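You operate a simulated robot arm through the tools that you are given. There is no shell and no other tool.

The job below is to be done with a simulated two-armed robot. You get a single attempt, and the scene is never put back.

TASK
Screw the cap back on the vacuum flask. Then put the enamel mug on the left cross belt away on the top of the long cabinet. Then fetch the test blank from the left cross belt and set it on the top of the grey bench. Then take the film roll on the left cross belt and put it away on the upper shelf of the blue rack. Then stack the mixed bundle of cartons marked "blue orange yellow" from the left black belt on top of the mixed bundle of cartons labelled "green orange". Then put three of the corner boards from the left black belt on the left cross belt. Then shut the yellow carton lid. Keep to this order.
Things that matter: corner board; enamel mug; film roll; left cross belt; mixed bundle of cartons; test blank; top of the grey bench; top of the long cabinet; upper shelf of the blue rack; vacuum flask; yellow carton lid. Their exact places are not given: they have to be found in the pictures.

Only the result counts: the job must be done as asked and must still hold three seconds after the hand-in. Knocking over, shifting, dropping, spilling or breaking anything else fails it. Lids that push on must go on centred and level and be pressed home; caps that screw on are set level and turned clockwise until they are tight.

THE ROBOT
Two 7-joint arms with two-finger grippers on one trunk, on a base that drives. Base frame: it is fixed to the floor where the robot stands at the start and does not move with it; the origin is under the middle of the robot, x ahead of it, y to its left, z up. Lengths are in m, angles in degrees, forces in N, time in s.
The left shoulder is at the start at [0.078, 0.151, 0.963], the right one opposite. With the tool pointing down near the work surface each hand reaches from about 0.1 to 0.72 m from the robot's upright axis, wherever it stands, measured 20 degrees to its own side. Places, roughly: corner board (6x6x24 cm) [-1.9, -2.3, 1]; enamel mug (12x9x8 cm) [-1.2, -3.9, 0.9]; film roll (10x10x25 cm) [-1.7, -4.4, 1]; left cross belt [-1.3, -4.1, 0.8]; mixed bundle of cartons [-1.75, -2.75, 1]; test blank [-1.5, -4.25, 0.75]; top of the grey bench [1.4, -4.4, 0.8]; top of the long cabinet [-2, 3.5, 1]; upper shelf of the blue rack [2.4, -7.9, 1.4]; vacuum flask (8x8x26 cm) [0.7, -3.9, 0.9]; yellow carton lid [1.5, -4.9, 0.9]. Payload 2.54 kg a hand.
The TCP of each hand is the grasp point between the finger pads, 0.03 m short of the fingertips. In the tool frame z runs along the fingers and y along their closing line. Largest opening 0.116 m; the body of the gripper starts 0.095 m behind the TCP.
Orientation is that of the tool frame in the base frame, as a unit quaternion [w, x, y, z]. With the fingers straight down and closing along the base's y, the tool's x points along the base's -x, its y along +y and its z along -z.

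THE INTERFACE
- The arms move only by the tool drive_tool. It takes "left_moves", "right_moves" or both (then of equal length, played together; a hand with none holds still); each is a list of rows, each a list of 7 numbers: the opening, from 0 (shut) to 1 (fully open), then the shift along the tool's x, y, z in m, then the turn, a rotation vector about the tool's x, y, z in degrees. In form: [[hand, tx, ty, tz, ax, ay, az], ...]. A call has 1 to 20 rows; each row shifts and turns the commanded pose from where the row before left it, along the tool's axes as they then stand. Rows are played at 5 a second. More than 0.05 m and 8.6 degrees between two rows, or a gripper value outside its range, and nothing of the call is played. A pose out of reach is approached as far as the arm can. The call stops where the force on the tool passes 40 N (or 10 N more than at its start, if that is more) or the arm is blocked; 0.2 s more then pass. Each finger travels about 0.072 m/s and halts on what it meets, pressing with about 42 N; the grip force reading is that of the motor and also rises with nothing between the fingers. The clock runs only during rows and for 0.2 s after the last one: add rows that do not move to give the fingers time. The reply holds the time, the measured pose of the TCP, the force on the tool along the base axes, the opening and the grip force, in the units named above and with some noise, with the torque about the TCP (base axes, N m) and any sound that the robot's microphone picked up.
- Cameras (640 x 400 px; columns grow to the right, rows downward): "scene" is now at [0.1588, 0.0109, 1.1415]; the picture's right is [0.12, -0.99, 0.00], its down [0.05, 0.01, -1.00] and it looks along [0.99, 0.12, 0.05] (base axes); focal length 254 px, centre (320, 200). "left" rides on the left gripper at [0.069, 0.015, -0.122] in its tool frame; the picture's right is [-0.22, 0.98, 0.00], its down [-0.83, -0.18, -0.53] and it looks along [-0.52, -0.12, 0.85] (tool axes); focal length 251 px, centre (320, 200). "right" rides on the right gripper at [0.069, -0.015, -0.122] in its tool frame; the picture's right is [0.21, 0.98, 0.00], its down [-0.83, 0.18, -0.53] and it looks along [-0.52, 0.11, 0.85] (tool axes); focal length 251 px, centre (320, 200).
- grab_frame(camera): a new picture of that camera. It takes no simulated time.
- slide_trunk(by): slides the trunk up (or, below 0, down) by that many m; the arms and the scene camera ride with it, the base frame stays. It gives what a move gives, with no picture.
- steer(legs): drives the robot by 1 to 6 legs, each [ahead, left, turn to the left] in m, m and degrees, along the robot's own axes; the way and the turn of a leg run together, so that a leg with both is an arc; at most 1.5 m and 180 degrees a leg. The arms and the cameras ride along, it lands a little off, and it stops where it bumps. It gives what a move gives.
- aim_head(pan, tilt): turns the head with the scene camera to pan (to the left, within 80 degrees either way) and tilt (down, from -29 to 69), counted from straight ahead of the robot. It gives what a move gives.
- probe_pixels(camera, pixels): for up to 12 pixels [column, row] of the newest picture of that camera ("zoom" is the newest enlarged one), the place [x, y, z] in the base frame of the surface seen there, good to about 0.003 m. It takes no simulated time.
- close_up(camera, box): a new picture of the part [left, top, right, bottom] of that camera's present view, enlarged. It takes no simulated time.
- hand_in(): hands the job in; it is judged then, once.

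Open the grippers and draw the arms clear of the work before you hand the job in, unless the task says otherwise.

The tools are called as name(argument=value, ...) on one line, values as JSON. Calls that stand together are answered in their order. drive_tool: Moves the arms, as the interface text tells. Its arguments: {"type":"object","properties":{"left_moves":{"type":"array","items":{"type":"array","items":{"type":"number"}}},"right_moves":{"type":"array","items":{"type":"array","items":{"type":"number"}}}},"required":[]} The other tools are called the same way: slide_trunk (by) slides the trunk up or down; steer (legs) drives the base; aim_head (pan, tilt) turns the head that bears the scene camera; grab_frame (camera) takes a picture; probe_pixels (camera, pixels) gives the place of the surface under pixels of a picture; close_up (camera, box) takes an enlarged picture of a part of a camera's view; hand_in () hands the job in.

At the start:

```text
clock: 0.0
left_ee_pos: [0.454, 0.1614, 1.1106]
left_tcp_rot: [0.0, -0.001, 1.0, -0.001]
left_force: [0.8, 0.7, -0.8]
left_moment: [0.01, 0.02, 0.0]
left_width: 0.1159
left_grasp_force: 0.0
right_ee_pos: [0.4525, -0.1645, 1.1502]
right_tcp_rot: [0.001, -0.001, 1.0, 0.0]
right_force: [0.6, 0.5, 0.3]
right_moment: [0.02, -0.02, 0.0]
right_width: 0.116
right_grasp_force: 0.2
trunk travel left (down, up): [-0.2, 0.089]
robot x, y, heading: [-0.0019, 0.003, -0.1]
head pan, tilt: [6.9, -2.6]
```

scene: 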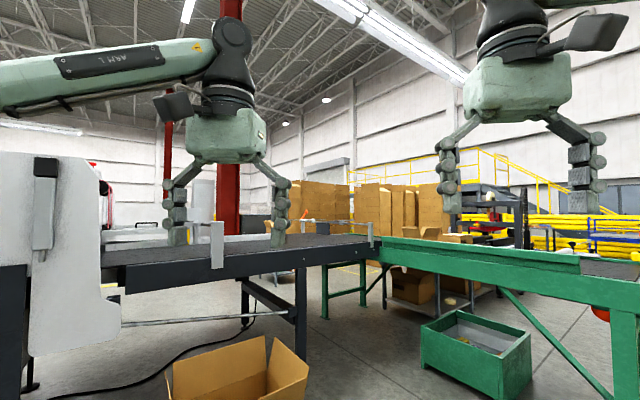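
right: 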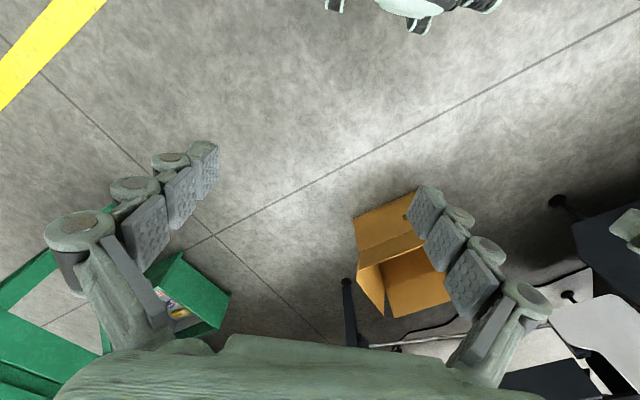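
left: 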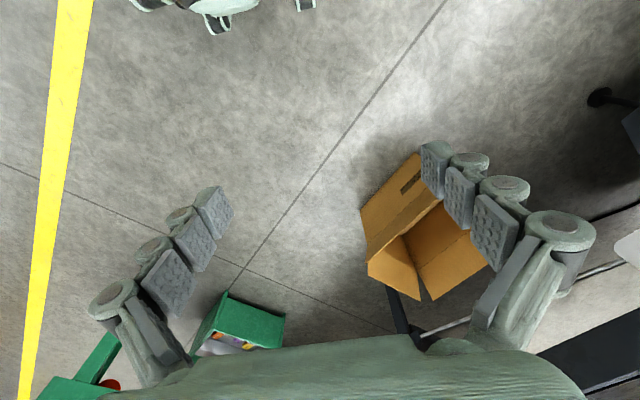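

The first picture shows belts ahead of the robot; the work lies to the right (−y). I look around with the head first.

aim_head(pan=-75, tilt=10)

grab_frame(camera="scene")

```text
clock: 1.6
left_ee_pos: [0.4543, 0.1622, 1.1105]
left_tcp_rot: [0.0, -0.001, 1.0, 0.0]
left_force: [0.3, 1.1, -0.4]
left_moment: [-0.03, 0.06, 0.01]
left_width: 0.1159
left_grasp_force: 0.0
right_ee_pos: [0.4531, -0.165, 1.1498]
right_tcp_rot: [0.001, 0.0, 1.0, 0.0]
right_force: [0.2, 0.1, -0.5]
right_moment: [0.03, -0.02, 0.03]
right_width: 0.1159
right_grasp_force: 0.1
trunk travel left (down, up): [-0.2, 0.089]
robot x, y, heading: [0.0027, -0.0005, -0.1]
head pan, tilt: [-75.0, 10.0]
```

```text
taken
```

scene: 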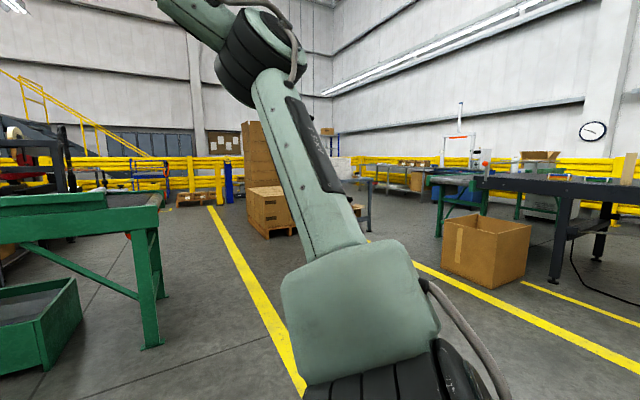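

The work area is to the right and rear-right. I turn the robot right by 90° and look.

steer(legs=[[0, 0, -90]])

aim_head(pan=0, tilt=10)

grab_frame(camera="scene")

aim_head(pan=60, tilt=10)

grab_frame(camera="scene")

aim_head(pan=-60, tilt=10)

grab_frame(camera="scene")

```text
clock: 5.9
left_ee_pos: [0.1663, -0.4516, 1.1107]
left_tcp_rot: [0.0, 0.704, 0.71, 0.001]
left_force: [-0.1, -0.1, -0.1]
left_moment: [0.01, 0.02, 0.01]
left_width: 0.1158
left_grasp_force: 0.0
right_ee_pos: [-0.1619, -0.4547, 1.15]
right_tcp_rot: [0.001, 0.705, 0.709, 0.0]
right_force: [-0.3, -0.4, -1.1]
right_moment: [0.0, 0.02, 0.01]
right_width: 0.1159
right_grasp_force: 0.0
trunk travel left (down, up): [-0.2, 0.089]
robot x, y, heading: [0.0005, 0.0018, -89.5]
head pan, tilt: [-75.0, 10.0]
```

```text
clock: 7.3
left_ee_pos: [0.1658, -0.4515, 1.1099]
left_tcp_rot: [0.0, 0.704, 0.71, 0.0]
left_force: [0.4, 1.2, 0.4]
left_moment: [-0.01, 0.03, -0.02]
left_width: 0.1159
left_grasp_force: 0.1
right_ee_pos: [-0.1628, -0.4526, 1.151]
right_tcp_rot: [0.001, 0.705, 0.709, 0.0]
right_force: [-0.3, -0.3, -0.4]
right_moment: [0.01, 0.01, 0.01]
right_width: 0.1159
right_grasp_force: 0.0
trunk travel left (down, up): [-0.2, 0.089]
robot x, y, heading: [-0.0001, 0.0005, -89.5]
head pan, tilt: [0.0, 10.0]
```

```text
taken
```

scene: 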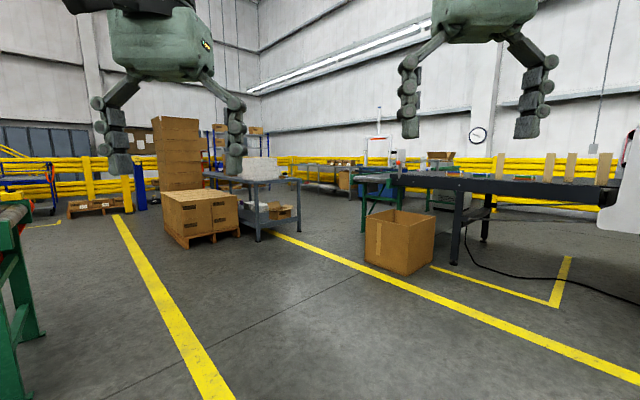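

```text
clock: 8.6
left_ee_pos: [0.1657, -0.4538, 1.1098]
left_tcp_rot: [-0.001, 0.704, 0.71, -0.001]
left_force: [0.1, -0.3, 0.7]
left_moment: [0.03, 0.0, 0.04]
left_width: 0.1161
left_grasp_force: 0.1
right_ee_pos: [-0.1615, -0.4532, 1.1504]
right_tcp_rot: [0.001, 0.704, 0.71, 0.0]
right_force: [0.4, -0.5, 0.5]
right_moment: [0.01, 0.02, -0.01]
right_width: 0.116
right_grasp_force: 0.0
trunk travel left (down, up): [-0.2, 0.089]
robot x, y, heading: [0.0002, 0.0027, -89.4]
head pan, tilt: [60.0, 10.0]
```

```text
taken
```

scene: 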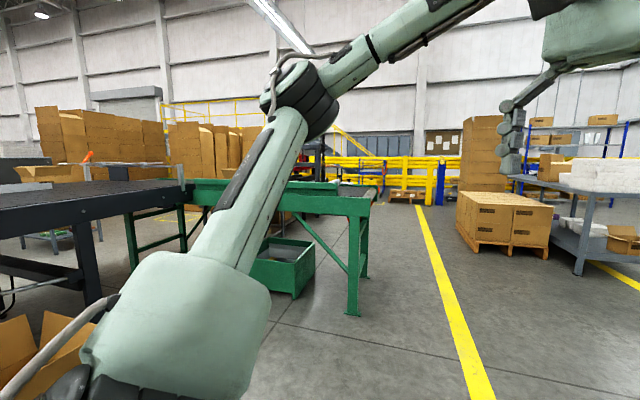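

```text
clock: 10.6
left_ee_pos: [0.1656, -0.4511, 1.1096]
left_tcp_rot: [0.0, 0.704, 0.71, 0.0]
left_force: [0.6, 0.3, -0.5]
left_moment: [-0.01, -0.02, 0.0]
left_width: 0.116
left_grasp_force: 0.0
right_ee_pos: [-0.1612, -0.4539, 1.15]
right_tcp_rot: [0.001, 0.705, 0.709, -0.001]
right_force: [0.4, -0.1, 0.2]
right_moment: [0.01, 0.0, 0.01]
right_width: 0.1159
right_grasp_force: 0.0
trunk travel left (down, up): [-0.2, 0.089]
robot x, y, heading: [0.0026, -0.0023, -89.7]
head pan, tilt: [-60.0, 10.0]
```

```text
taken
```

scene: 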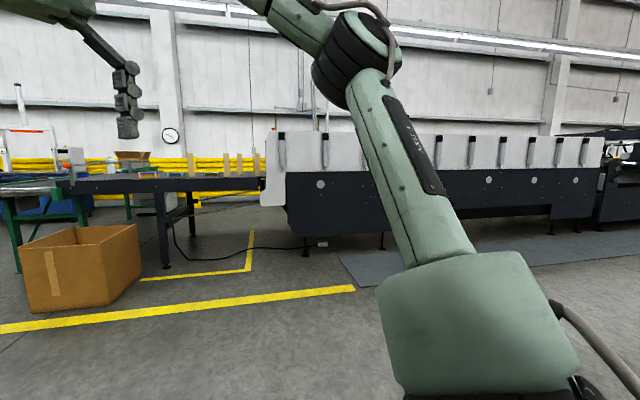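

I re-aim the head straight ahead with some zoom and probe for the layout ahead: bench at about (250,180), cross belt at (380,185).

aim_head(pan=0, tilt=8)

grab_frame(camera="scene")

probe_pixels(camera="scene", pixels=[[262, 197], [300, 197], [225, 180], [240, 225], [168, 240], [370, 260], [405, 275], [430, 240], [455, 195], [560, 205], [380, 190], [395, 205]])

close_up(camera="scene", box=[130, 110, 330, 235])

close_up(camera="scene", box=[330, 110, 640, 300])

```text
clock: 11.9
left_ee_pos: [0.1664, -0.4525, 1.1105]
left_tcp_rot: [-0.001, 0.704, 0.71, -0.001]
left_force: [0.0, -0.3, 0.4]
left_moment: [-0.01, -0.01, 0.01]
left_width: 0.1159
left_grasp_force: 0.1
right_ee_pos: [-0.1615, -0.454, 1.1501]
right_tcp_rot: [0.001, 0.705, 0.709, 0.0]
right_force: [0.0, -0.8, 0.3]
right_moment: [0.01, -0.02, 0.04]
right_width: 0.1159
right_grasp_force: 0.2
trunk travel left (down, up): [-0.2, 0.089]
robot x, y, heading: [-0.0005, 0.0029, -89.2]
head pan, tilt: [0.0, 8.0]
```

```text
taken
```

scene: 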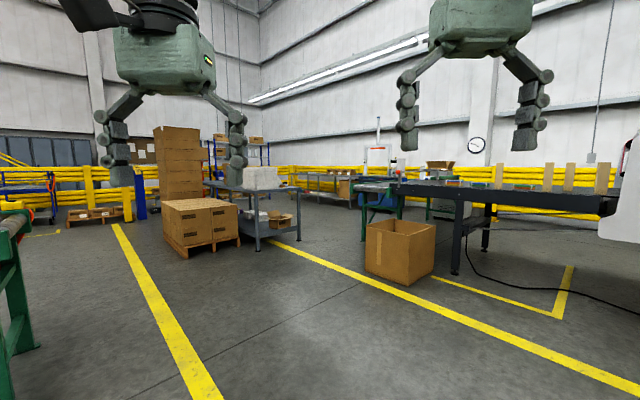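

```text
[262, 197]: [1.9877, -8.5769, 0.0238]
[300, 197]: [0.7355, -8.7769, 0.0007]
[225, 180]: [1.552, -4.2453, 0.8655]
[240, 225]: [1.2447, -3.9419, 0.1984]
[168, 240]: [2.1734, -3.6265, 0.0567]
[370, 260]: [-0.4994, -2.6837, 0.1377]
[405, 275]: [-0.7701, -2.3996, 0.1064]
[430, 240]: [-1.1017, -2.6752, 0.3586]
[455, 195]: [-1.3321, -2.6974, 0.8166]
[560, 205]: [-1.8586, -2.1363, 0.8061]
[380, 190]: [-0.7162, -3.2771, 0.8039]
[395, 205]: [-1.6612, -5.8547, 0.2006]
```

```text
3.20 times, centred on (230, 172) of scene
```

zoom: 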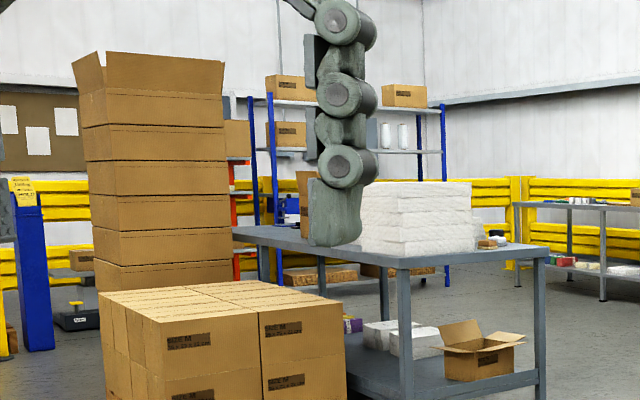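

```text
2.06 times, centred on (485, 205) of scene
```

zoom: 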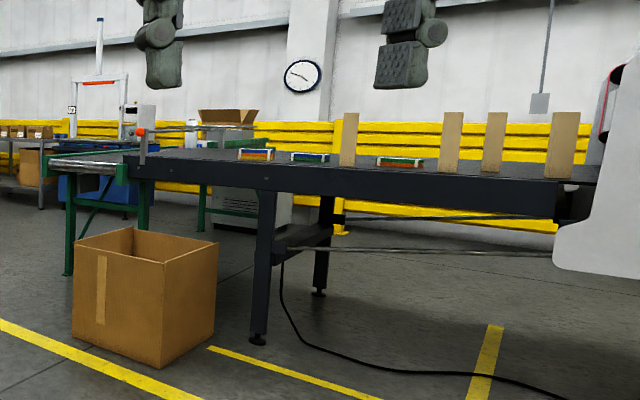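

The grey bench (x≈0.8–2, y≈−3.9…−4.9, z≈0.87) is ahead-left with a flask likely on its far right corner. I drive nearer, keeping clear of the floor box (x≈−0.5…−1.1, y≈−2.6) and the pallet.

steer(legs=[[1.0, 0.5, 0], [1.5, 0.05, 0]])

aim_head(pan=15, tilt=20)

grab_frame(camera="scene")

```text
refused: leg 2 is longer than a leg can be; nothing moved
```

```text
clock: 12.7
left_ee_pos: [0.1648, -0.4521, 1.109]
left_tcp_rot: [0.0, 0.704, 0.71, 0.0]
left_force: [-0.2, -0.1, -0.8]
left_moment: [0.02, -0.01, -0.02]
left_width: 0.1158
left_grasp_force: 0.0
right_ee_pos: [-0.1615, -0.4533, 1.1508]
right_tcp_rot: [0.001, 0.705, 0.709, 0.0]
right_force: [0.1, 0.1, 0.7]
right_moment: [0.05, -0.02, -0.01]
right_width: 0.1161
right_grasp_force: 0.1
trunk travel left (down, up): [-0.2, 0.089]
robot x, y, heading: [0.0013, -0.0005, -89.5]
head pan, tilt: [15.0, 20.0]
```

```text
taken
```

scene: 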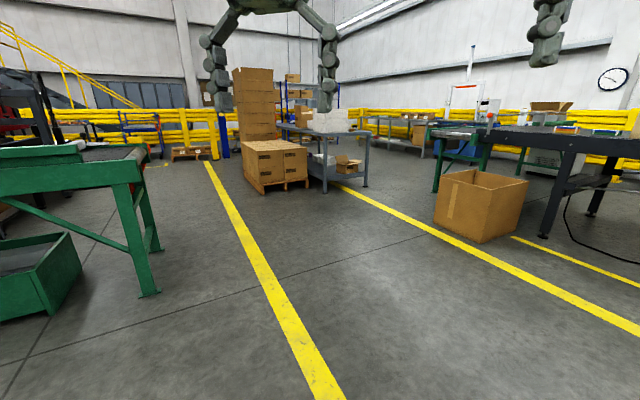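

The leg was a hair too long; same drive with shorter legs.

steer(legs=[[1.0, 0.5, 0], [1.45, 0.05, 0]])

aim_head(pan=10, tilt=15)

grab_frame(camera="scene")

```text
clock: 25.3
left_ee_pos: [0.7505, -2.9049, 1.1098]
left_tcp_rot: [-0.001, 0.701, 0.713, 0.0]
left_force: [0.2, 0.1, 0.0]
left_moment: [0.04, -0.01, -0.02]
left_width: 0.116
left_grasp_force: 0.1
right_ee_pos: [0.424, -2.9092, 1.1494]
right_tcp_rot: [0.001, 0.702, 0.712, -0.001]
right_force: [-1.1, -0.2, 0.9]
right_moment: [0.0, 0.01, 0.03]
right_width: 0.1159
right_grasp_force: 0.1
trunk travel left (down, up): [-0.2, 0.089]
robot x, y, heading: [0.5793, -2.4574, -89.2]
head pan, tilt: [15.0, 20.0]
```

```text
clock: 25.9
left_ee_pos: [0.751, -2.9048, 1.1104]
left_tcp_rot: [-0.001, 0.701, 0.713, 0.0]
left_force: [0.1, -0.2, 0.4]
left_moment: [-0.01, -0.04, -0.01]
left_width: 0.1163
left_grasp_force: 0.1
right_ee_pos: [0.4238, -2.9098, 1.1504]
right_tcp_rot: [0.001, 0.702, 0.713, 0.0]
right_force: [0.6, 0.5, 1.1]
right_moment: [0.02, 0.0, 0.0]
right_width: 0.1161
right_grasp_force: 0.1
trunk travel left (down, up): [-0.2, 0.089]
robot x, y, heading: [0.5788, -2.4543, -89.0]
head pan, tilt: [10.0, 15.0]
```

```text
taken
```

scene: 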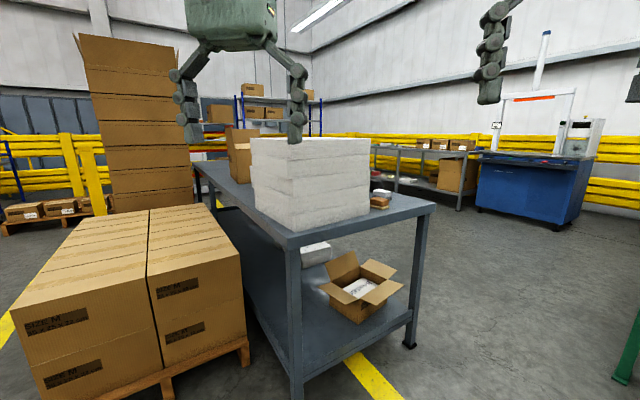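

The flask is not visible from here; I probe the bench outline and zoom in around the brown items at (380,197).

probe_pixels(camera="scene", pixels=[[293, 240], [430, 208], [195, 165], [380, 203], [382, 193], [330, 140], [255, 150], [370, 205], [240, 150], [555, 152], [150, 210], [420, 175]])

close_up(camera="scene", box=[330, 110, 530, 235])

close_up(camera="scene", box=[180, 70, 380, 195])

```text
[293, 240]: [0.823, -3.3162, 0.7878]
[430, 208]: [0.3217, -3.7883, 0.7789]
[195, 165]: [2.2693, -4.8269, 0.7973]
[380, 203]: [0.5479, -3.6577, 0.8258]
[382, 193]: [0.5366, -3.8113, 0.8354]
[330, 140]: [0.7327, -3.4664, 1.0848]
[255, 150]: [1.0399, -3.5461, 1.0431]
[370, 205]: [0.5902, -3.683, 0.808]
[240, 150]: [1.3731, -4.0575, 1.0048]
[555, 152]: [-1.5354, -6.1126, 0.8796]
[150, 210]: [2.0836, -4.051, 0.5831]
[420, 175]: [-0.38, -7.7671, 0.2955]
```

```text
3.20 times, centred on (430, 172) of scene
```

zoom: 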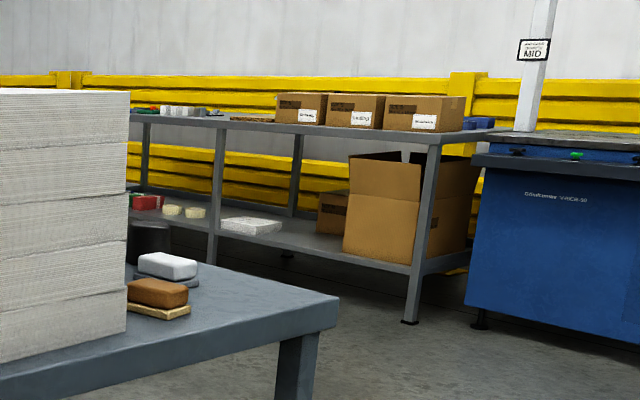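

```text
3.20 times, centred on (280, 132) of scene
```

zoom: 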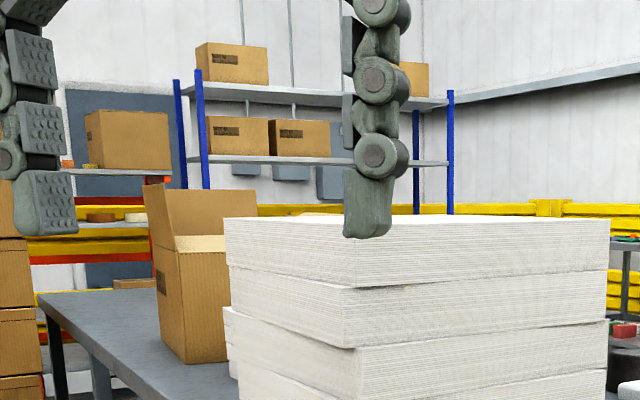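

The bench is rotated about 45°: corners (0.82,−3.32) and (0.32,−3.79), and the flask is probably hidden behind the paper stack on its far side. I look right to check the passage to that side.

aim_head(pan=-35, tilt=25)

grab_frame(camera="scene")

probe_pixels(camera="scene", pixels=[[100, 200], [200, 200], [250, 170], [300, 150], [400, 150], [300, 250], [250, 300], [350, 220], [450, 200], [500, 150], [550, 250], [200, 250]])

```text
clock: 27.1
left_ee_pos: [0.7522, -2.9043, 1.1098]
left_tcp_rot: [0.0, 0.701, 0.713, 0.0]
left_force: [0.5, 0.3, -0.4]
left_moment: [0.0, 0.02, 0.02]
left_width: 0.1162
left_grasp_force: 0.1
right_ee_pos: [0.4251, -2.9094, 1.1514]
right_tcp_rot: [0.001, 0.702, 0.712, -0.001]
right_force: [0.2, 0.3, -1.2]
right_moment: [0.01, 0.0, 0.03]
right_width: 0.1158
right_grasp_force: 0.1
trunk travel left (down, up): [-0.2, 0.089]
robot x, y, heading: [0.5828, -2.4547, -89.2]
head pan, tilt: [-35.0, 25.0]
```

```text
taken
```

scene: 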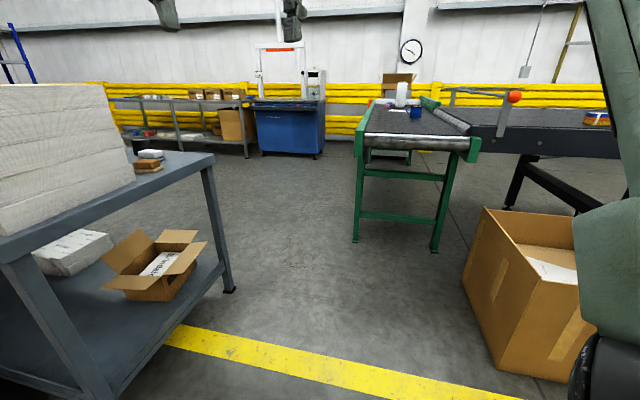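

```text
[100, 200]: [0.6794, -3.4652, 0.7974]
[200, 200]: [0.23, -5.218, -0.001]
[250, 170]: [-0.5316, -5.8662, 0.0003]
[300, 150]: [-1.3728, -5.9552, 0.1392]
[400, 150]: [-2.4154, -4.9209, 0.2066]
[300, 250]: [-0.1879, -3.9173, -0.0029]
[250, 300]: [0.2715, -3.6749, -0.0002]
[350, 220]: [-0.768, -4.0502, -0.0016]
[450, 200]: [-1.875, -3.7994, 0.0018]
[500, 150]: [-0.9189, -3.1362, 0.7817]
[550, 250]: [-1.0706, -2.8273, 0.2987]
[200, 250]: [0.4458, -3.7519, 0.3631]
```

The passage between bench corner and the green cross belt is about 1 m wide; mug and film roll are visible on the belt at (416,112) and (402,95). I drive through and turn to face the bench from its far side.

steer(legs=[[0.55, -0.48, 0], [0.9, -0.33, 0], [0.6, 0.1, 0], [0, 0, 134]])

aim_head(pan=0, tilt=20)

grab_frame(camera="scene")

```text
clock: 45.5
left_ee_pos: [0.1073, -4.0623, 1.1108]
left_tcp_rot: [0.0, -0.39, 0.921, -0.001]
left_force: [-0.4, -0.4, -0.2]
left_moment: [0.04, -0.03, 0.02]
left_width: 0.116
left_grasp_force: 0.0
right_ee_pos: [0.3411, -4.292, 1.1506]
right_tcp_rot: [0.001, -0.388, 0.922, 0.0]
right_force: [0.4, 0.1, 0.9]
right_moment: [-0.01, 0.03, -0.01]
right_width: 0.116
right_grasp_force: 0.1
trunk travel left (down, up): [-0.2, 0.089]
robot x, y, heading: [-0.0928, -4.4987, 45.8]
head pan, tilt: [-35.0, 25.0]
```

```text
clock: 46.5
left_ee_pos: [0.1069, -4.0629, 1.1104]
left_tcp_rot: [0.001, -0.389, 0.921, -0.001]
left_force: [0.0, 0.1, 0.2]
left_moment: [0.0, 0.03, 0.02]
left_width: 0.116
left_grasp_force: 0.1
right_ee_pos: [0.3406, -4.2925, 1.1503]
right_tcp_rot: [0.001, -0.388, 0.922, 0.0]
right_force: [-0.3, 0.7, 0.9]
right_moment: [-0.02, 0.02, 0.02]
right_width: 0.1161
right_grasp_force: 0.0
trunk travel left (down, up): [-0.2, 0.089]
robot x, y, heading: [-0.0939, -4.5019, 46.0]
head pan, tilt: [0.0, 20.0]
```

```text
taken
```

scene: 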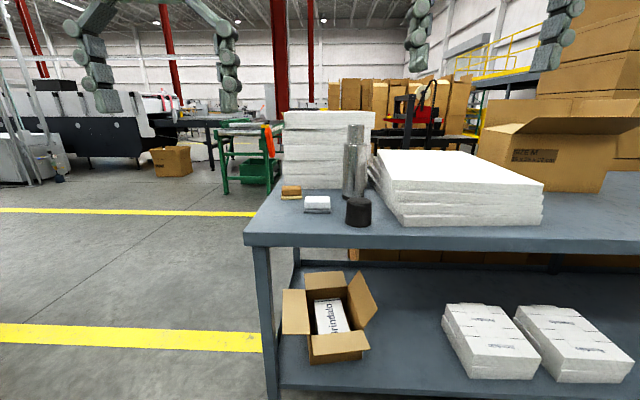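

Now the flask is seen at (354,160) with its black cap at (359,212), plus the carton at right (570,130). I zoom and probe.

close_up(camera="scene", box=[260, 100, 450, 220])

probe_pixels(camera="scene", pixels=[[354, 130], [354, 150], [354, 180], [345, 193], [364, 193], [359, 200], [359, 215], [347, 212], [371, 212], [359, 227], [400, 224], [372, 160]])

aim_head(pan=-30, tilt=20)

grab_frame(camera="scene")

```text
3.33 times, centred on (355, 160) of scene
```

zoom: 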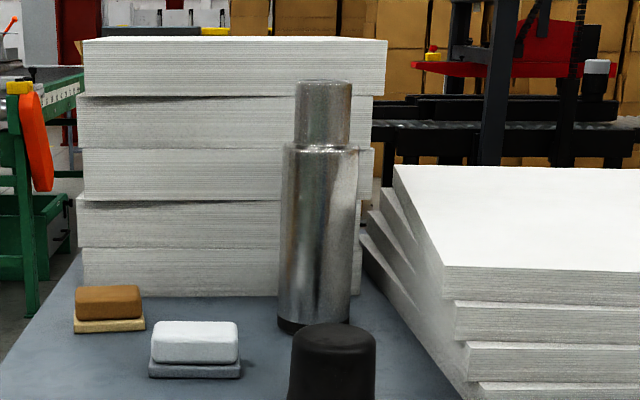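

```text
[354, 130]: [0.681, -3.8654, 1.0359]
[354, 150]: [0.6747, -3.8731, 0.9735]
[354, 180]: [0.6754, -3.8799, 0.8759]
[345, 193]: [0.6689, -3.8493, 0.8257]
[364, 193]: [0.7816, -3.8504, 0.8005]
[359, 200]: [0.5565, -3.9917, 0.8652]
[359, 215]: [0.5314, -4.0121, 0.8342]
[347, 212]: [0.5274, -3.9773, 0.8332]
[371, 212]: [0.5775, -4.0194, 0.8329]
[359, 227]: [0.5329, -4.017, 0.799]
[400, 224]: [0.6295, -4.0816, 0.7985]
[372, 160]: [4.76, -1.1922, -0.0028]
```

```text
clock: 47.4
left_ee_pos: [0.1067, -4.0636, 1.1102]
left_tcp_rot: [0.001, -0.39, 0.921, 0.0]
left_force: [0.3, -0.5, -0.1]
left_moment: [-0.02, 0.0, 0.04]
left_width: 0.1162
left_grasp_force: 0.1
right_ee_pos: [0.3399, -4.2909, 1.1509]
right_tcp_rot: [0.0, -0.389, 0.921, 0.0]
right_force: [0.6, -0.2, -0.4]
right_moment: [0.0, -0.03, -0.01]
right_width: 0.116
right_grasp_force: 0.1
trunk travel left (down, up): [-0.2, 0.089]
robot x, y, heading: [-0.0954, -4.5003, 45.9]
head pan, tilt: [-30.0, 20.0]
```

```text
taken
```

scene: 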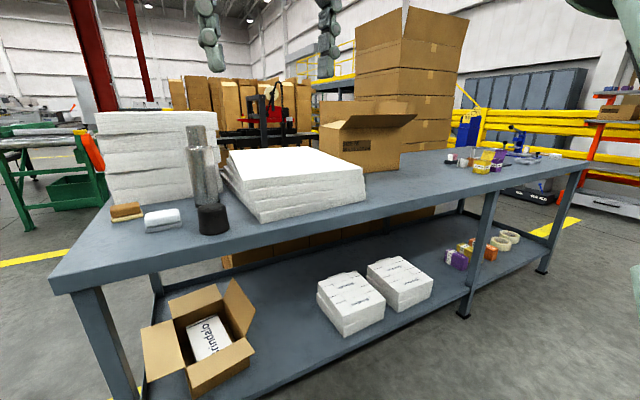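

The flask is near (0.70,−3.85) with bare neck, the cap at (0.555,−3.995). I probe the bench front edge and items on the bench including the small yellow carton at (482,160).

probe_pixels(camera="scene", pixels=[[220, 250], [57, 274], [400, 206], [570, 163], [482, 160], [463, 160], [499, 160], [520, 152], [450, 160], [340, 115], [410, 118], [365, 172]])

close_up(camera="scene", box=[420, 120, 580, 220])

```text
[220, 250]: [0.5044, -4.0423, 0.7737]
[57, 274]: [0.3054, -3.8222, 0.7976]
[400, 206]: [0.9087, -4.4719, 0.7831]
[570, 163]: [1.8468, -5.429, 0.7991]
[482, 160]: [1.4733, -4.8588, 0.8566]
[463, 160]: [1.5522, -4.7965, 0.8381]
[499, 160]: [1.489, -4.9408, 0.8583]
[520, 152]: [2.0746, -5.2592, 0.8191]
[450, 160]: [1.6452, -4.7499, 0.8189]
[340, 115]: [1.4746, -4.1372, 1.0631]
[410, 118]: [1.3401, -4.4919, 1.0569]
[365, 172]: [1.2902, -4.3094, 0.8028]
```

```text
4.00 times, centred on (500, 170) of scene
```

zoom: 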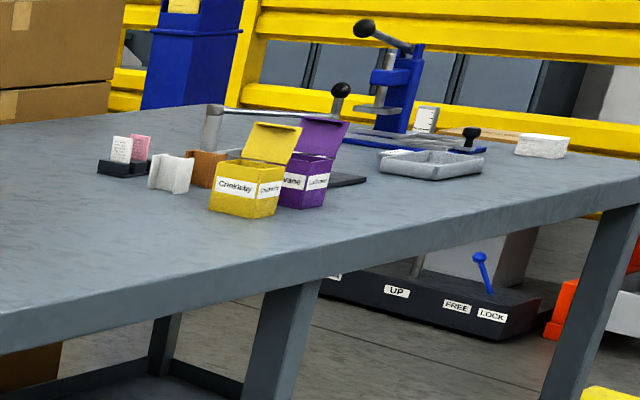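

The yellow carton with its open lid is at about (1.47,−4.87). Now I look down to see how large the robot's base is against the bench edge before moving in.

aim_head(pan=0, tilt=69)

grab_frame(camera="scene")

```text
clock: 48.6
left_ee_pos: [0.107, -4.0629, 1.1114]
left_tcp_rot: [0.0, -0.39, 0.921, 0.0]
left_force: [0.3, 0.1, 0.2]
left_moment: [-0.01, 0.02, -0.01]
left_width: 0.1161
left_grasp_force: 0.1
right_ee_pos: [0.3396, -4.2932, 1.1507]
right_tcp_rot: [0.0, -0.388, 0.922, 0.0]
right_force: [-0.3, 1.0, -0.7]
right_moment: [-0.03, 0.01, 0.0]
right_width: 0.1159
right_grasp_force: 0.0
trunk travel left (down, up): [-0.2, 0.089]
robot x, y, heading: [-0.0959, -4.4953, 45.7]
head pan, tilt: [0.0, 68.8]
```

```text
taken
```

scene: 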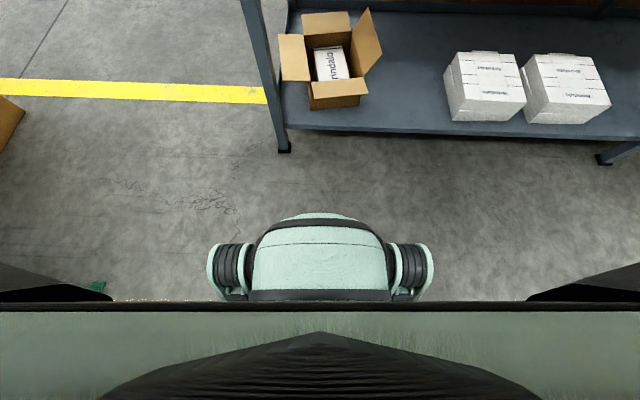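

probe_pixels(camera="scene", pixels=[[320, 216], [320, 230], [215, 270], [430, 270], [320, 280], [285, 152], [360, 95], [400, 130]])

```text
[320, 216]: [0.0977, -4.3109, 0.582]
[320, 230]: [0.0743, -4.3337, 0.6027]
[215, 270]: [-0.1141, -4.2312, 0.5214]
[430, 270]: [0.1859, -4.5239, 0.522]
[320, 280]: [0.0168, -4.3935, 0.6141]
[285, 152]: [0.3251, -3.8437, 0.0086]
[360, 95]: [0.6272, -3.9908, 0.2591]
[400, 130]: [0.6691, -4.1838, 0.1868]
```

The robot's front reaches ~0.27 m ahead of its axis, so I can move in 0.38 m and still be 0.1 m off the bench edge (0.75 m away).

steer(legs=[[0.37, 0.08, 0]])

aim_head(pan=-12, tilt=25)

grab_frame(camera="scene")

grab_frame(camera="right")

```text
clock: 51.0
left_ee_pos: [0.3095, -3.7418, 1.1097]
left_tcp_rot: [0.0, -0.389, 0.921, -0.001]
left_force: [0.7, 0.3, 0.0]
left_moment: [-0.03, -0.02, -0.02]
left_width: 0.1163
left_grasp_force: 0.0
right_ee_pos: [0.543, -3.9697, 1.1509]
right_tcp_rot: [0.0, -0.389, 0.921, 0.001]
right_force: [0.1, -0.3, 0.2]
right_moment: [0.01, -0.01, 0.0]
right_width: 0.116
right_grasp_force: 0.1
trunk travel left (down, up): [-0.2, 0.089]
robot x, y, heading: [0.1065, -4.1801, 46.0]
head pan, tilt: [0.0, 68.8]
```

```text
clock: 52.1
left_ee_pos: [0.3092, -3.7407, 1.1097]
left_tcp_rot: [0.001, -0.388, 0.921, 0.0]
left_force: [0.1, -0.4, -0.6]
left_moment: [-0.02, 0.01, -0.03]
left_width: 0.1159
left_grasp_force: 0.1
right_ee_pos: [0.543, -3.9709, 1.1488]
right_tcp_rot: [0.001, -0.388, 0.922, 0.0]
right_force: [-0.5, 0.5, -0.2]
right_moment: [0.0, 0.03, 0.02]
right_width: 0.1157
right_grasp_force: 0.0
trunk travel left (down, up): [-0.2, 0.089]
robot x, y, heading: [0.1098, -4.177, 45.4]
head pan, tilt: [-12.0, 25.0]
```

```text
taken
```

scene: 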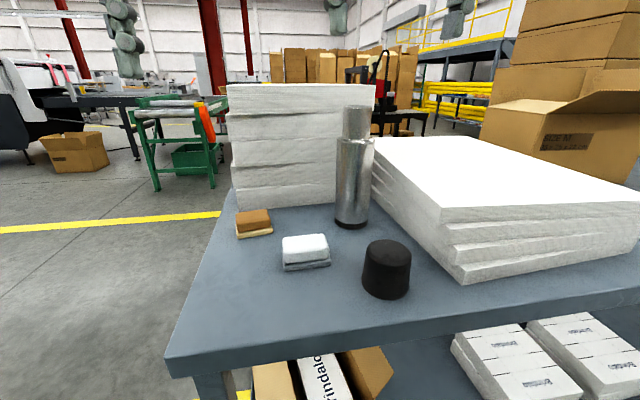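

```text
taken
```

right: 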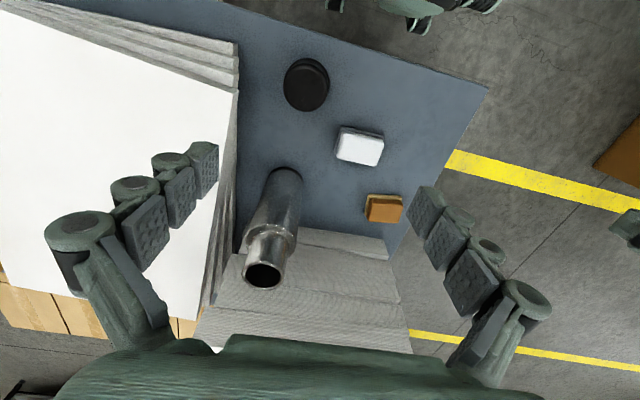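

The wrist camera sees the cap top at (306,80) and the flask mouth at (264,275). I probe both precisely.

probe_pixels(camera="right", pixels=[[288, 76], [325, 80], [306, 62], [304, 92], [306, 78], [244, 276], [285, 274], [264, 264], [262, 288], [272, 215], [250, 205], [295, 205]])

probe_pixels(camera="scene", pixels=[[355, 107], [346, 120], [366, 120], [355, 120], [342, 140], [355, 200], [387, 244], [365, 250], [410, 252], [387, 292], [355, 133], [387, 241]])

close_up(camera="scene", box=[300, 90, 460, 310])

close_up(camera="right", box=[230, 40, 410, 300])

```text
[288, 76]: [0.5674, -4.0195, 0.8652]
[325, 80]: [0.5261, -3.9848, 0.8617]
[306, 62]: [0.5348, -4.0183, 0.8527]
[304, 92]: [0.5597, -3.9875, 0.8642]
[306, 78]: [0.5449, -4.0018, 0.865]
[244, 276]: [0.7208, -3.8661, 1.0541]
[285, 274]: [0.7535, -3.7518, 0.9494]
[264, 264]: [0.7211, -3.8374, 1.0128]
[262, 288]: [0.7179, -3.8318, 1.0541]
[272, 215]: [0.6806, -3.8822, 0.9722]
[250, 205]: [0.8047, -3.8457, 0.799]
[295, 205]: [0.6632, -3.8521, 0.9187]
```

```text
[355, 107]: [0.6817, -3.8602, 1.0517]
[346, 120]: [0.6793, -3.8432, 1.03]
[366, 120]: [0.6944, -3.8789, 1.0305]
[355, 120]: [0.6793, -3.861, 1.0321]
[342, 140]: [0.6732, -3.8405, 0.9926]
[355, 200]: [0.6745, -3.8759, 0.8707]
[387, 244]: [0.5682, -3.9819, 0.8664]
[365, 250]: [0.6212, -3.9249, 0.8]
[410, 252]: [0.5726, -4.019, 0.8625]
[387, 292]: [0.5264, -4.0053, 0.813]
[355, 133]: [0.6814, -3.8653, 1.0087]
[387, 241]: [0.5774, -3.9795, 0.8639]
```

```text
1.82 times, centred on (380, 200) of scene
```

zoom: 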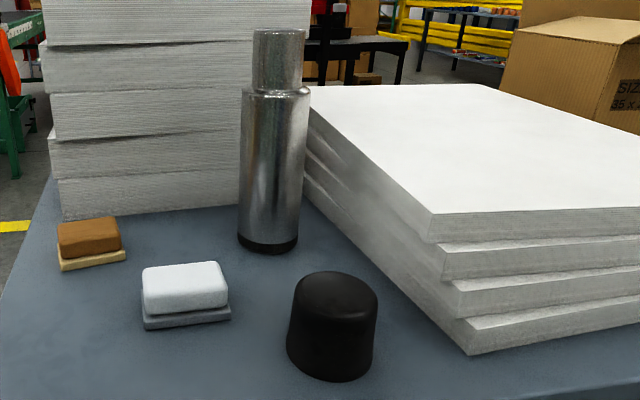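

```text
1.54 times, centred on (320, 170) of right
```

zoom: 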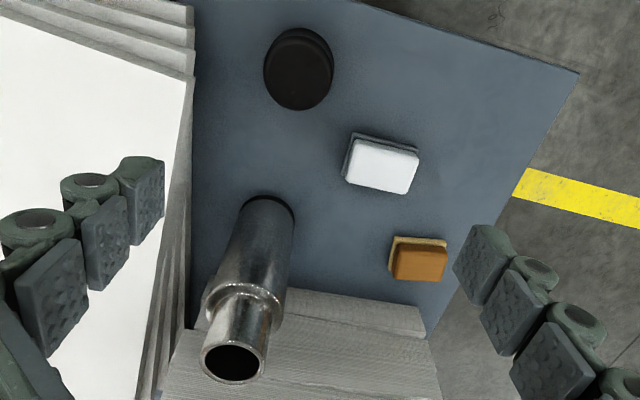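

I refine the cap centre and the tall paper stack's front edge with probes on the zoomed wrist picture (cap disc spans x 263–333, y 28–110).

probe_pixels(camera="zoom", pixels=[[270, 65], [328, 70], [300, 33], [298, 102], [298, 66], [285, 35], [290, 295], [420, 310], [185, 335], [190, 300], [190, 80], [380, 165]])

probe_pixels(camera="scene", pixels=[[232, 90], [300, 90], [370, 90], [235, 205], [378, 142], [375, 170], [445, 215], [460, 280], [372, 205], [640, 220], [387, 262], [387, 250]])

```text
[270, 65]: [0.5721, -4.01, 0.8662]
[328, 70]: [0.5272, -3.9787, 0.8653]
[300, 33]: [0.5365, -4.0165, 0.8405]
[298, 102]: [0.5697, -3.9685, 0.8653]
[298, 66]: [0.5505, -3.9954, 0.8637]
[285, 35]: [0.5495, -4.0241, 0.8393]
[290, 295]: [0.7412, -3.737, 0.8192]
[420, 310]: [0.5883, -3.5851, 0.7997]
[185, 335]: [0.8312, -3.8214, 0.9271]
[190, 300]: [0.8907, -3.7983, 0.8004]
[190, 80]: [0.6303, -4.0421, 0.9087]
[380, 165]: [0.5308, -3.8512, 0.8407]
```

```text
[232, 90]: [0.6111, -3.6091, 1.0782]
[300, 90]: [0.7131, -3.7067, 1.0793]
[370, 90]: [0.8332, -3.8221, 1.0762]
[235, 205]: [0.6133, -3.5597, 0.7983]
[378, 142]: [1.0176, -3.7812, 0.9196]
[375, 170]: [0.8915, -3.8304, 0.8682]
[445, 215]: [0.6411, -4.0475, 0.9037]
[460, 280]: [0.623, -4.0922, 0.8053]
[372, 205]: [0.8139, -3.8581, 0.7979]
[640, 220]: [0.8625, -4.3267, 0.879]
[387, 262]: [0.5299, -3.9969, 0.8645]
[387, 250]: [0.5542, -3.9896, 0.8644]
```

Geometry: flask axis ≈ (0.702,−3.850), rim z 1.054; cap axis ≈ (0.555,−3.995), top z 0.865. The paper stack is ~9 cm to the right of the cap, so I'll grip fore-aft: first I turn the right hand 90° counter-clockwise at height.

drive_tool(right_moves=[[1, 0, 0, 0, 0, 0, -8.2], [1, 0, 0, 0, 0, 0, -8.2], [1, 0, 0, 0, 0, 0, -8.2], [1, 0, 0, 0, 0, 0, -8.2], [1, 0, 0, 0, 0, 0, -8.2], [1, 0, 0, 0, 0, 0, -8.2], [1, 0, 0, 0, 0, 0, -8.2], [1, 0, 0, 0, 0, 0, -8.2], [1, 0, 0, 0, 0, 0, -8.2], [1, 0, 0, 0, 0, 0, -8.2], [1, 0, 0, 0, 0, 0, -8], [1, 0, 0, 0, 0, 0, 0]])

grab_frame(camera="right")

grab_frame(camera="scene")

```text
clock: 54.7
left_ee_pos: [0.3101, -3.7413, 1.1093]
left_tcp_rot: [0.001, -0.389, 0.921, 0.001]
left_force: [-0.5, 1.1, 0.7]
left_moment: [0.01, 0.02, 0.0]
left_width: 0.1159
left_grasp_force: 0.0
right_ee_pos: [0.5424, -3.9704, 1.1503]
right_tcp_rot: [0.0, 0.927, -0.376, 0.0]
right_force: [-0.5, 0.0, 0.1]
right_moment: [0.0, 0.02, -0.02]
right_width: 0.1161
right_grasp_force: 0.1
trunk travel left (down, up): [-0.2, 0.089]
robot x, y, heading: [0.109, -4.1838, 45.7]
head pan, tilt: [-12.0, 25.0]
```

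```text
taken
```

right: 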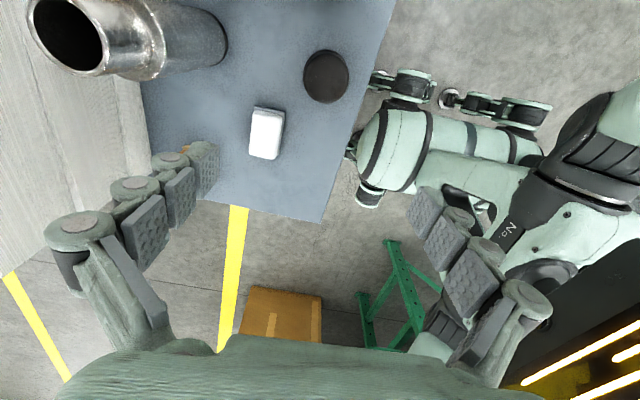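

```text
taken
```

scene: 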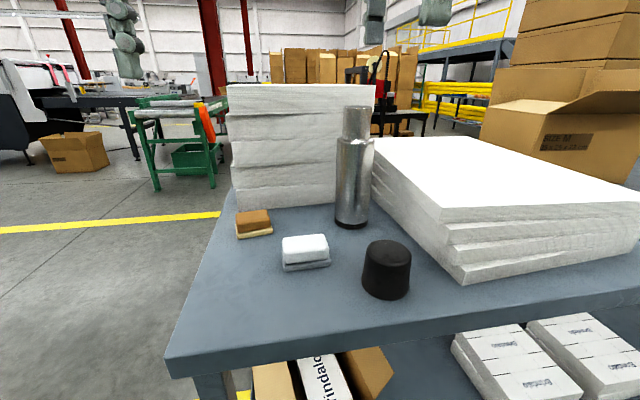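

The hand turned freely; the cap is at (326,77) in the wrist view. I move over the cap axis and descend to z≈0.95 for a check.

drive_tool(right_moves=[[1, 0.0262, 0.0089, 0, 0, 0, 0], [1, 0, 0, 0.05, 0, 0, 0], [1, 0, 0, 0.05, 0, 0, 0], [1, 0, 0, 0.05, 0, 0, 0], [1, 0, 0, 0.04, 0, 0, 0], [1, 0, 0, 0, 0, 0, 0], [1, 0, 0, 0, 0, 0, 0]])

grab_frame(camera="right")

grab_frame(camera="scene")

```text
clock: 56.3
left_ee_pos: [0.3098, -3.7415, 1.1108]
left_tcp_rot: [0.001, -0.389, 0.921, 0.0]
left_force: [0.2, 0.5, 0.5]
left_moment: [0.0, 0.02, 0.01]
left_width: 0.1161
left_grasp_force: 0.1
right_ee_pos: [0.5553, -3.9948, 0.9597]
right_tcp_rot: [-0.001, 0.926, -0.377, 0.0]
right_force: [-0.2, 0.2, -0.8]
right_moment: [-0.01, 0.0, -0.01]
right_width: 0.1162
right_grasp_force: 0.1
trunk travel left (down, up): [-0.2, 0.089]
robot x, y, heading: [0.1079, -4.1789, 45.6]
head pan, tilt: [-12.0, 25.0]
```

```text
taken
```

right: 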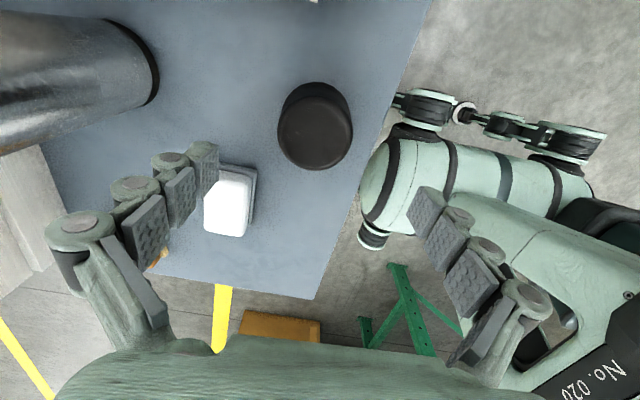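

```text
taken
```

scene: 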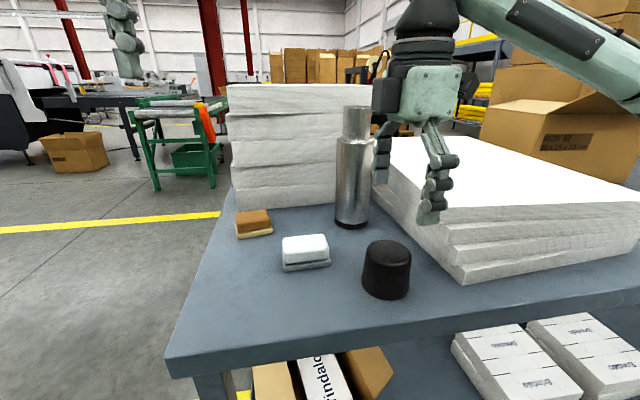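

From this wrist view the cap top spans about x 278–353, y 95–170; I probe its rim to refine the centre.

close_up(camera="right", box=[250, 70, 390, 190])

probe_pixels(camera="right", pixels=[[281, 130], [350, 130], [316, 167], [316, 99], [316, 131], [285, 95], [347, 100], [316, 85], [283, 145], [348, 145], [290, 158], [342, 158]])

```text
3.33 times, centred on (320, 130) of right
```

zoom: 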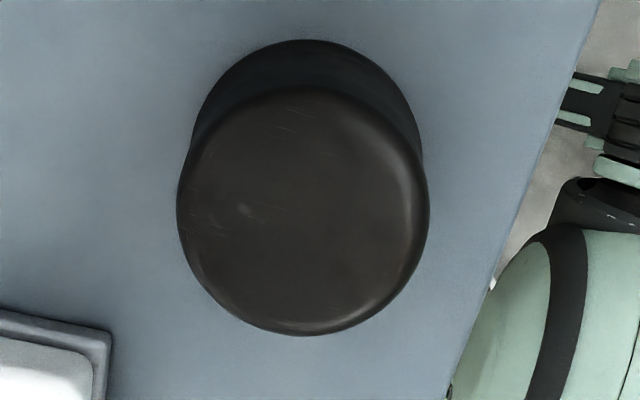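

```text
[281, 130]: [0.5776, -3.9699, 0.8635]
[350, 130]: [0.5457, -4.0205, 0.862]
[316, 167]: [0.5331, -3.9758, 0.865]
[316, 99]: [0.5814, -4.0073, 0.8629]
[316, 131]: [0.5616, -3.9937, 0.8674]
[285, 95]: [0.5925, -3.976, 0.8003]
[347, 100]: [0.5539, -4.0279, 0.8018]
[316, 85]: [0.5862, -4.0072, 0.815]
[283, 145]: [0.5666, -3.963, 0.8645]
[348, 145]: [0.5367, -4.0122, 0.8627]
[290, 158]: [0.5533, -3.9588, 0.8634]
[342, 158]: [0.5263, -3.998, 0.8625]
```

The rim fit gives cap centre (0.5575,−3.991), within 4 mm of my TCP. I correct, descend to TCP z≈0.853, then close.

drive_tool(right_moves=[[1, -0.001, -0.004, 0.03, 0, 0, 0], [1, 0, 0, 0.04, 0, 0, 0], [1, 0, 0, 0.037, 0, 0, 0], [1, 0, 0, 0, 0, 0, 0], [0.55, 0, 0, 0, 0, 0, 0], [0.5, 0, 0, 0, 0, 0, 0], [0, 0, 0, 0, 0, 0, 0], [0, 0, 0, 0, 0, 0, 0], [0, 0, 0, 0, 0, 0, 0]])

grab_frame(camera="right")

grab_frame(camera="scene")

```text
clock: 58.3
left_ee_pos: [0.3097, -3.7407, 1.1101]
left_tcp_rot: [0.001, -0.388, 0.922, 0.0]
left_force: [-0.5, -0.1, -0.8]
left_moment: [0.0, 0.02, 0.01]
left_width: 0.1156
left_grasp_force: 0.0
right_ee_pos: [0.5577, -3.9905, 0.8537]
right_tcp_rot: [-0.002, 0.926, -0.378, 0.0]
right_force: [0.6, -1.6, 1.7]
right_moment: [-0.09, 0.09, 0.03]
right_width: 0.0723
right_grasp_force: 42.0
trunk travel left (down, up): [-0.2, 0.089]
robot x, y, heading: [0.1094, -4.1792, 45.8]
head pan, tilt: [-12.0, 25.0]
```

```text
taken
```

right: 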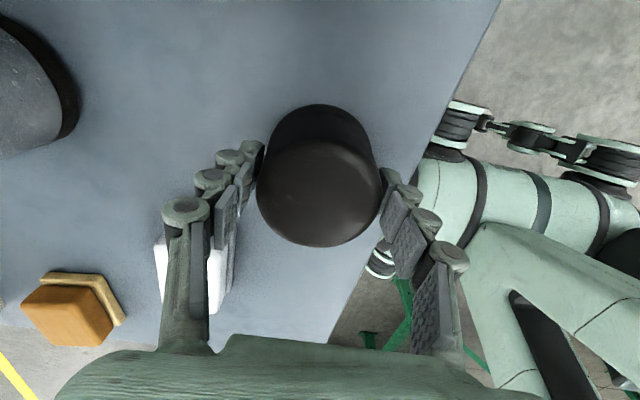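

```text
taken
```

scene: 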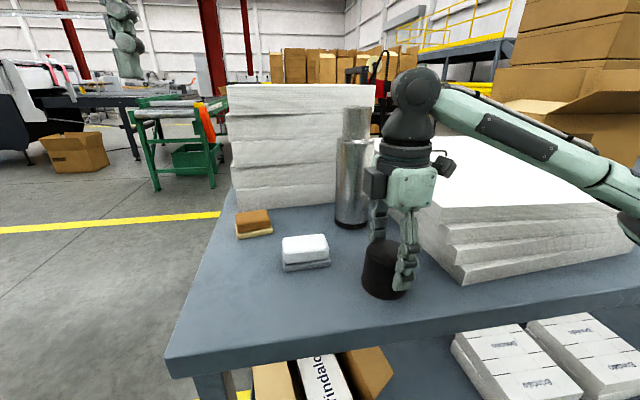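

The cap is gripped (width 0.072, 42 N). I lift it straight up to z≈1.15.

drive_tool(right_moves=[[0, 0, 0, -0.02, 0, 0, 0], [0, 0, 0, -0.05, 0, 0, 0], [0, 0, 0, -0.05, 0, 0, 0], [0, 0, 0, -0.05, 0, 0, 0], [0, 0, 0, -0.05, 0, 0, 0], [0, 0, 0, -0.05, 0, 0, 0], [0, 0, 0, -0.03, 0, 0, 0], [0, 0, 0, 0, 0, 0, 0], [0, 0, 0, 0, 0, 0, 0]])

grab_frame(camera="right")

grab_frame(camera="scene")

```text
clock: 60.3
left_ee_pos: [0.3101, -3.7417, 1.11]
left_tcp_rot: [0.0, -0.389, 0.921, 0.001]
left_force: [0.7, 0.2, -0.4]
left_moment: [-0.03, 0.02, 0.02]
left_width: 0.116
left_grasp_force: 0.1
right_ee_pos: [0.557, -3.9923, 1.1536]
right_tcp_rot: [-0.001, 0.926, -0.377, 0.0]
right_force: [0.1, -0.4, -0.8]
right_moment: [0.03, 0.02, 0.0]
right_width: 0.0721
right_grasp_force: 41.8
trunk travel left (down, up): [-0.2, 0.089]
robot x, y, heading: [0.103, -4.1824, 45.6]
head pan, tilt: [-12.0, 25.0]
```

```text
taken
```

right: 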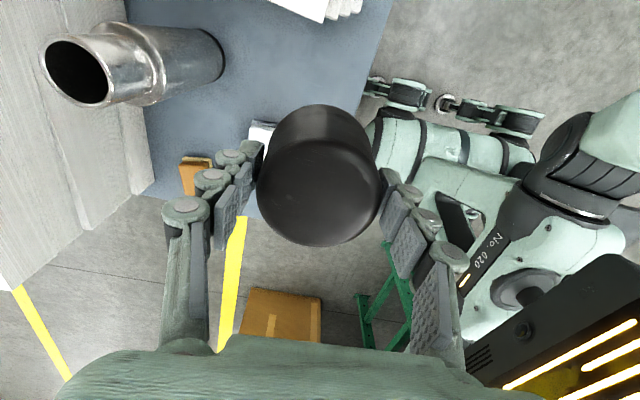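

```text
taken
```

scene: 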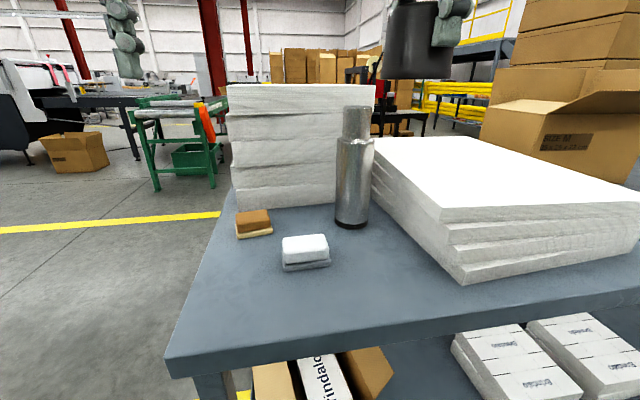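

I probe the held cap's top rim (centre ≈(319,193)) and the flask mouth rim at (76,73) in the wrist view for the relative offset.

probe_pixels(camera="right", pixels=[[262, 190], [377, 192], [319, 242], [319, 146], [319, 193], [280, 232], [360, 230], [45, 70], [107, 80], [78, 40], [75, 103], [60, 95]])

close_up(camera="right", box=[20, 10, 240, 130])

close_up(camera="scene", box=[310, 80, 410, 150])

```text
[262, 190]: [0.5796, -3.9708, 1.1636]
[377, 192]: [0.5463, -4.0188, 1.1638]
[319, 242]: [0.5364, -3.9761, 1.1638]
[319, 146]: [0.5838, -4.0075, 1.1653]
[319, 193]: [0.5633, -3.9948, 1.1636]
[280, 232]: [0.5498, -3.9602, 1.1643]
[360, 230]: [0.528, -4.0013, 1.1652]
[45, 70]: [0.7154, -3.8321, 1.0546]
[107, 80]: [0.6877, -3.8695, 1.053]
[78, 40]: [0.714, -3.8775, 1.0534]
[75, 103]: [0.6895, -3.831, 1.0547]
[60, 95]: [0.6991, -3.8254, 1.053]
```

```text
2.91 times, centred on (130, 70) of right
```

zoom: 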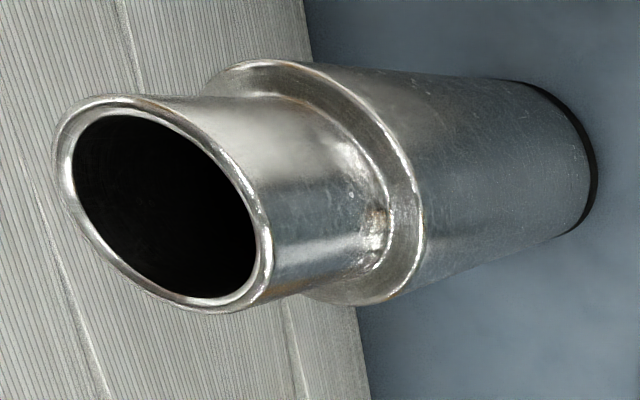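

```text
5.71 times, centred on (360, 115) of scene
```

zoom: 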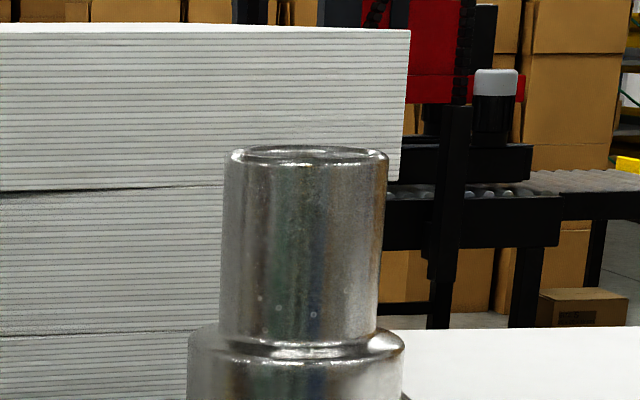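

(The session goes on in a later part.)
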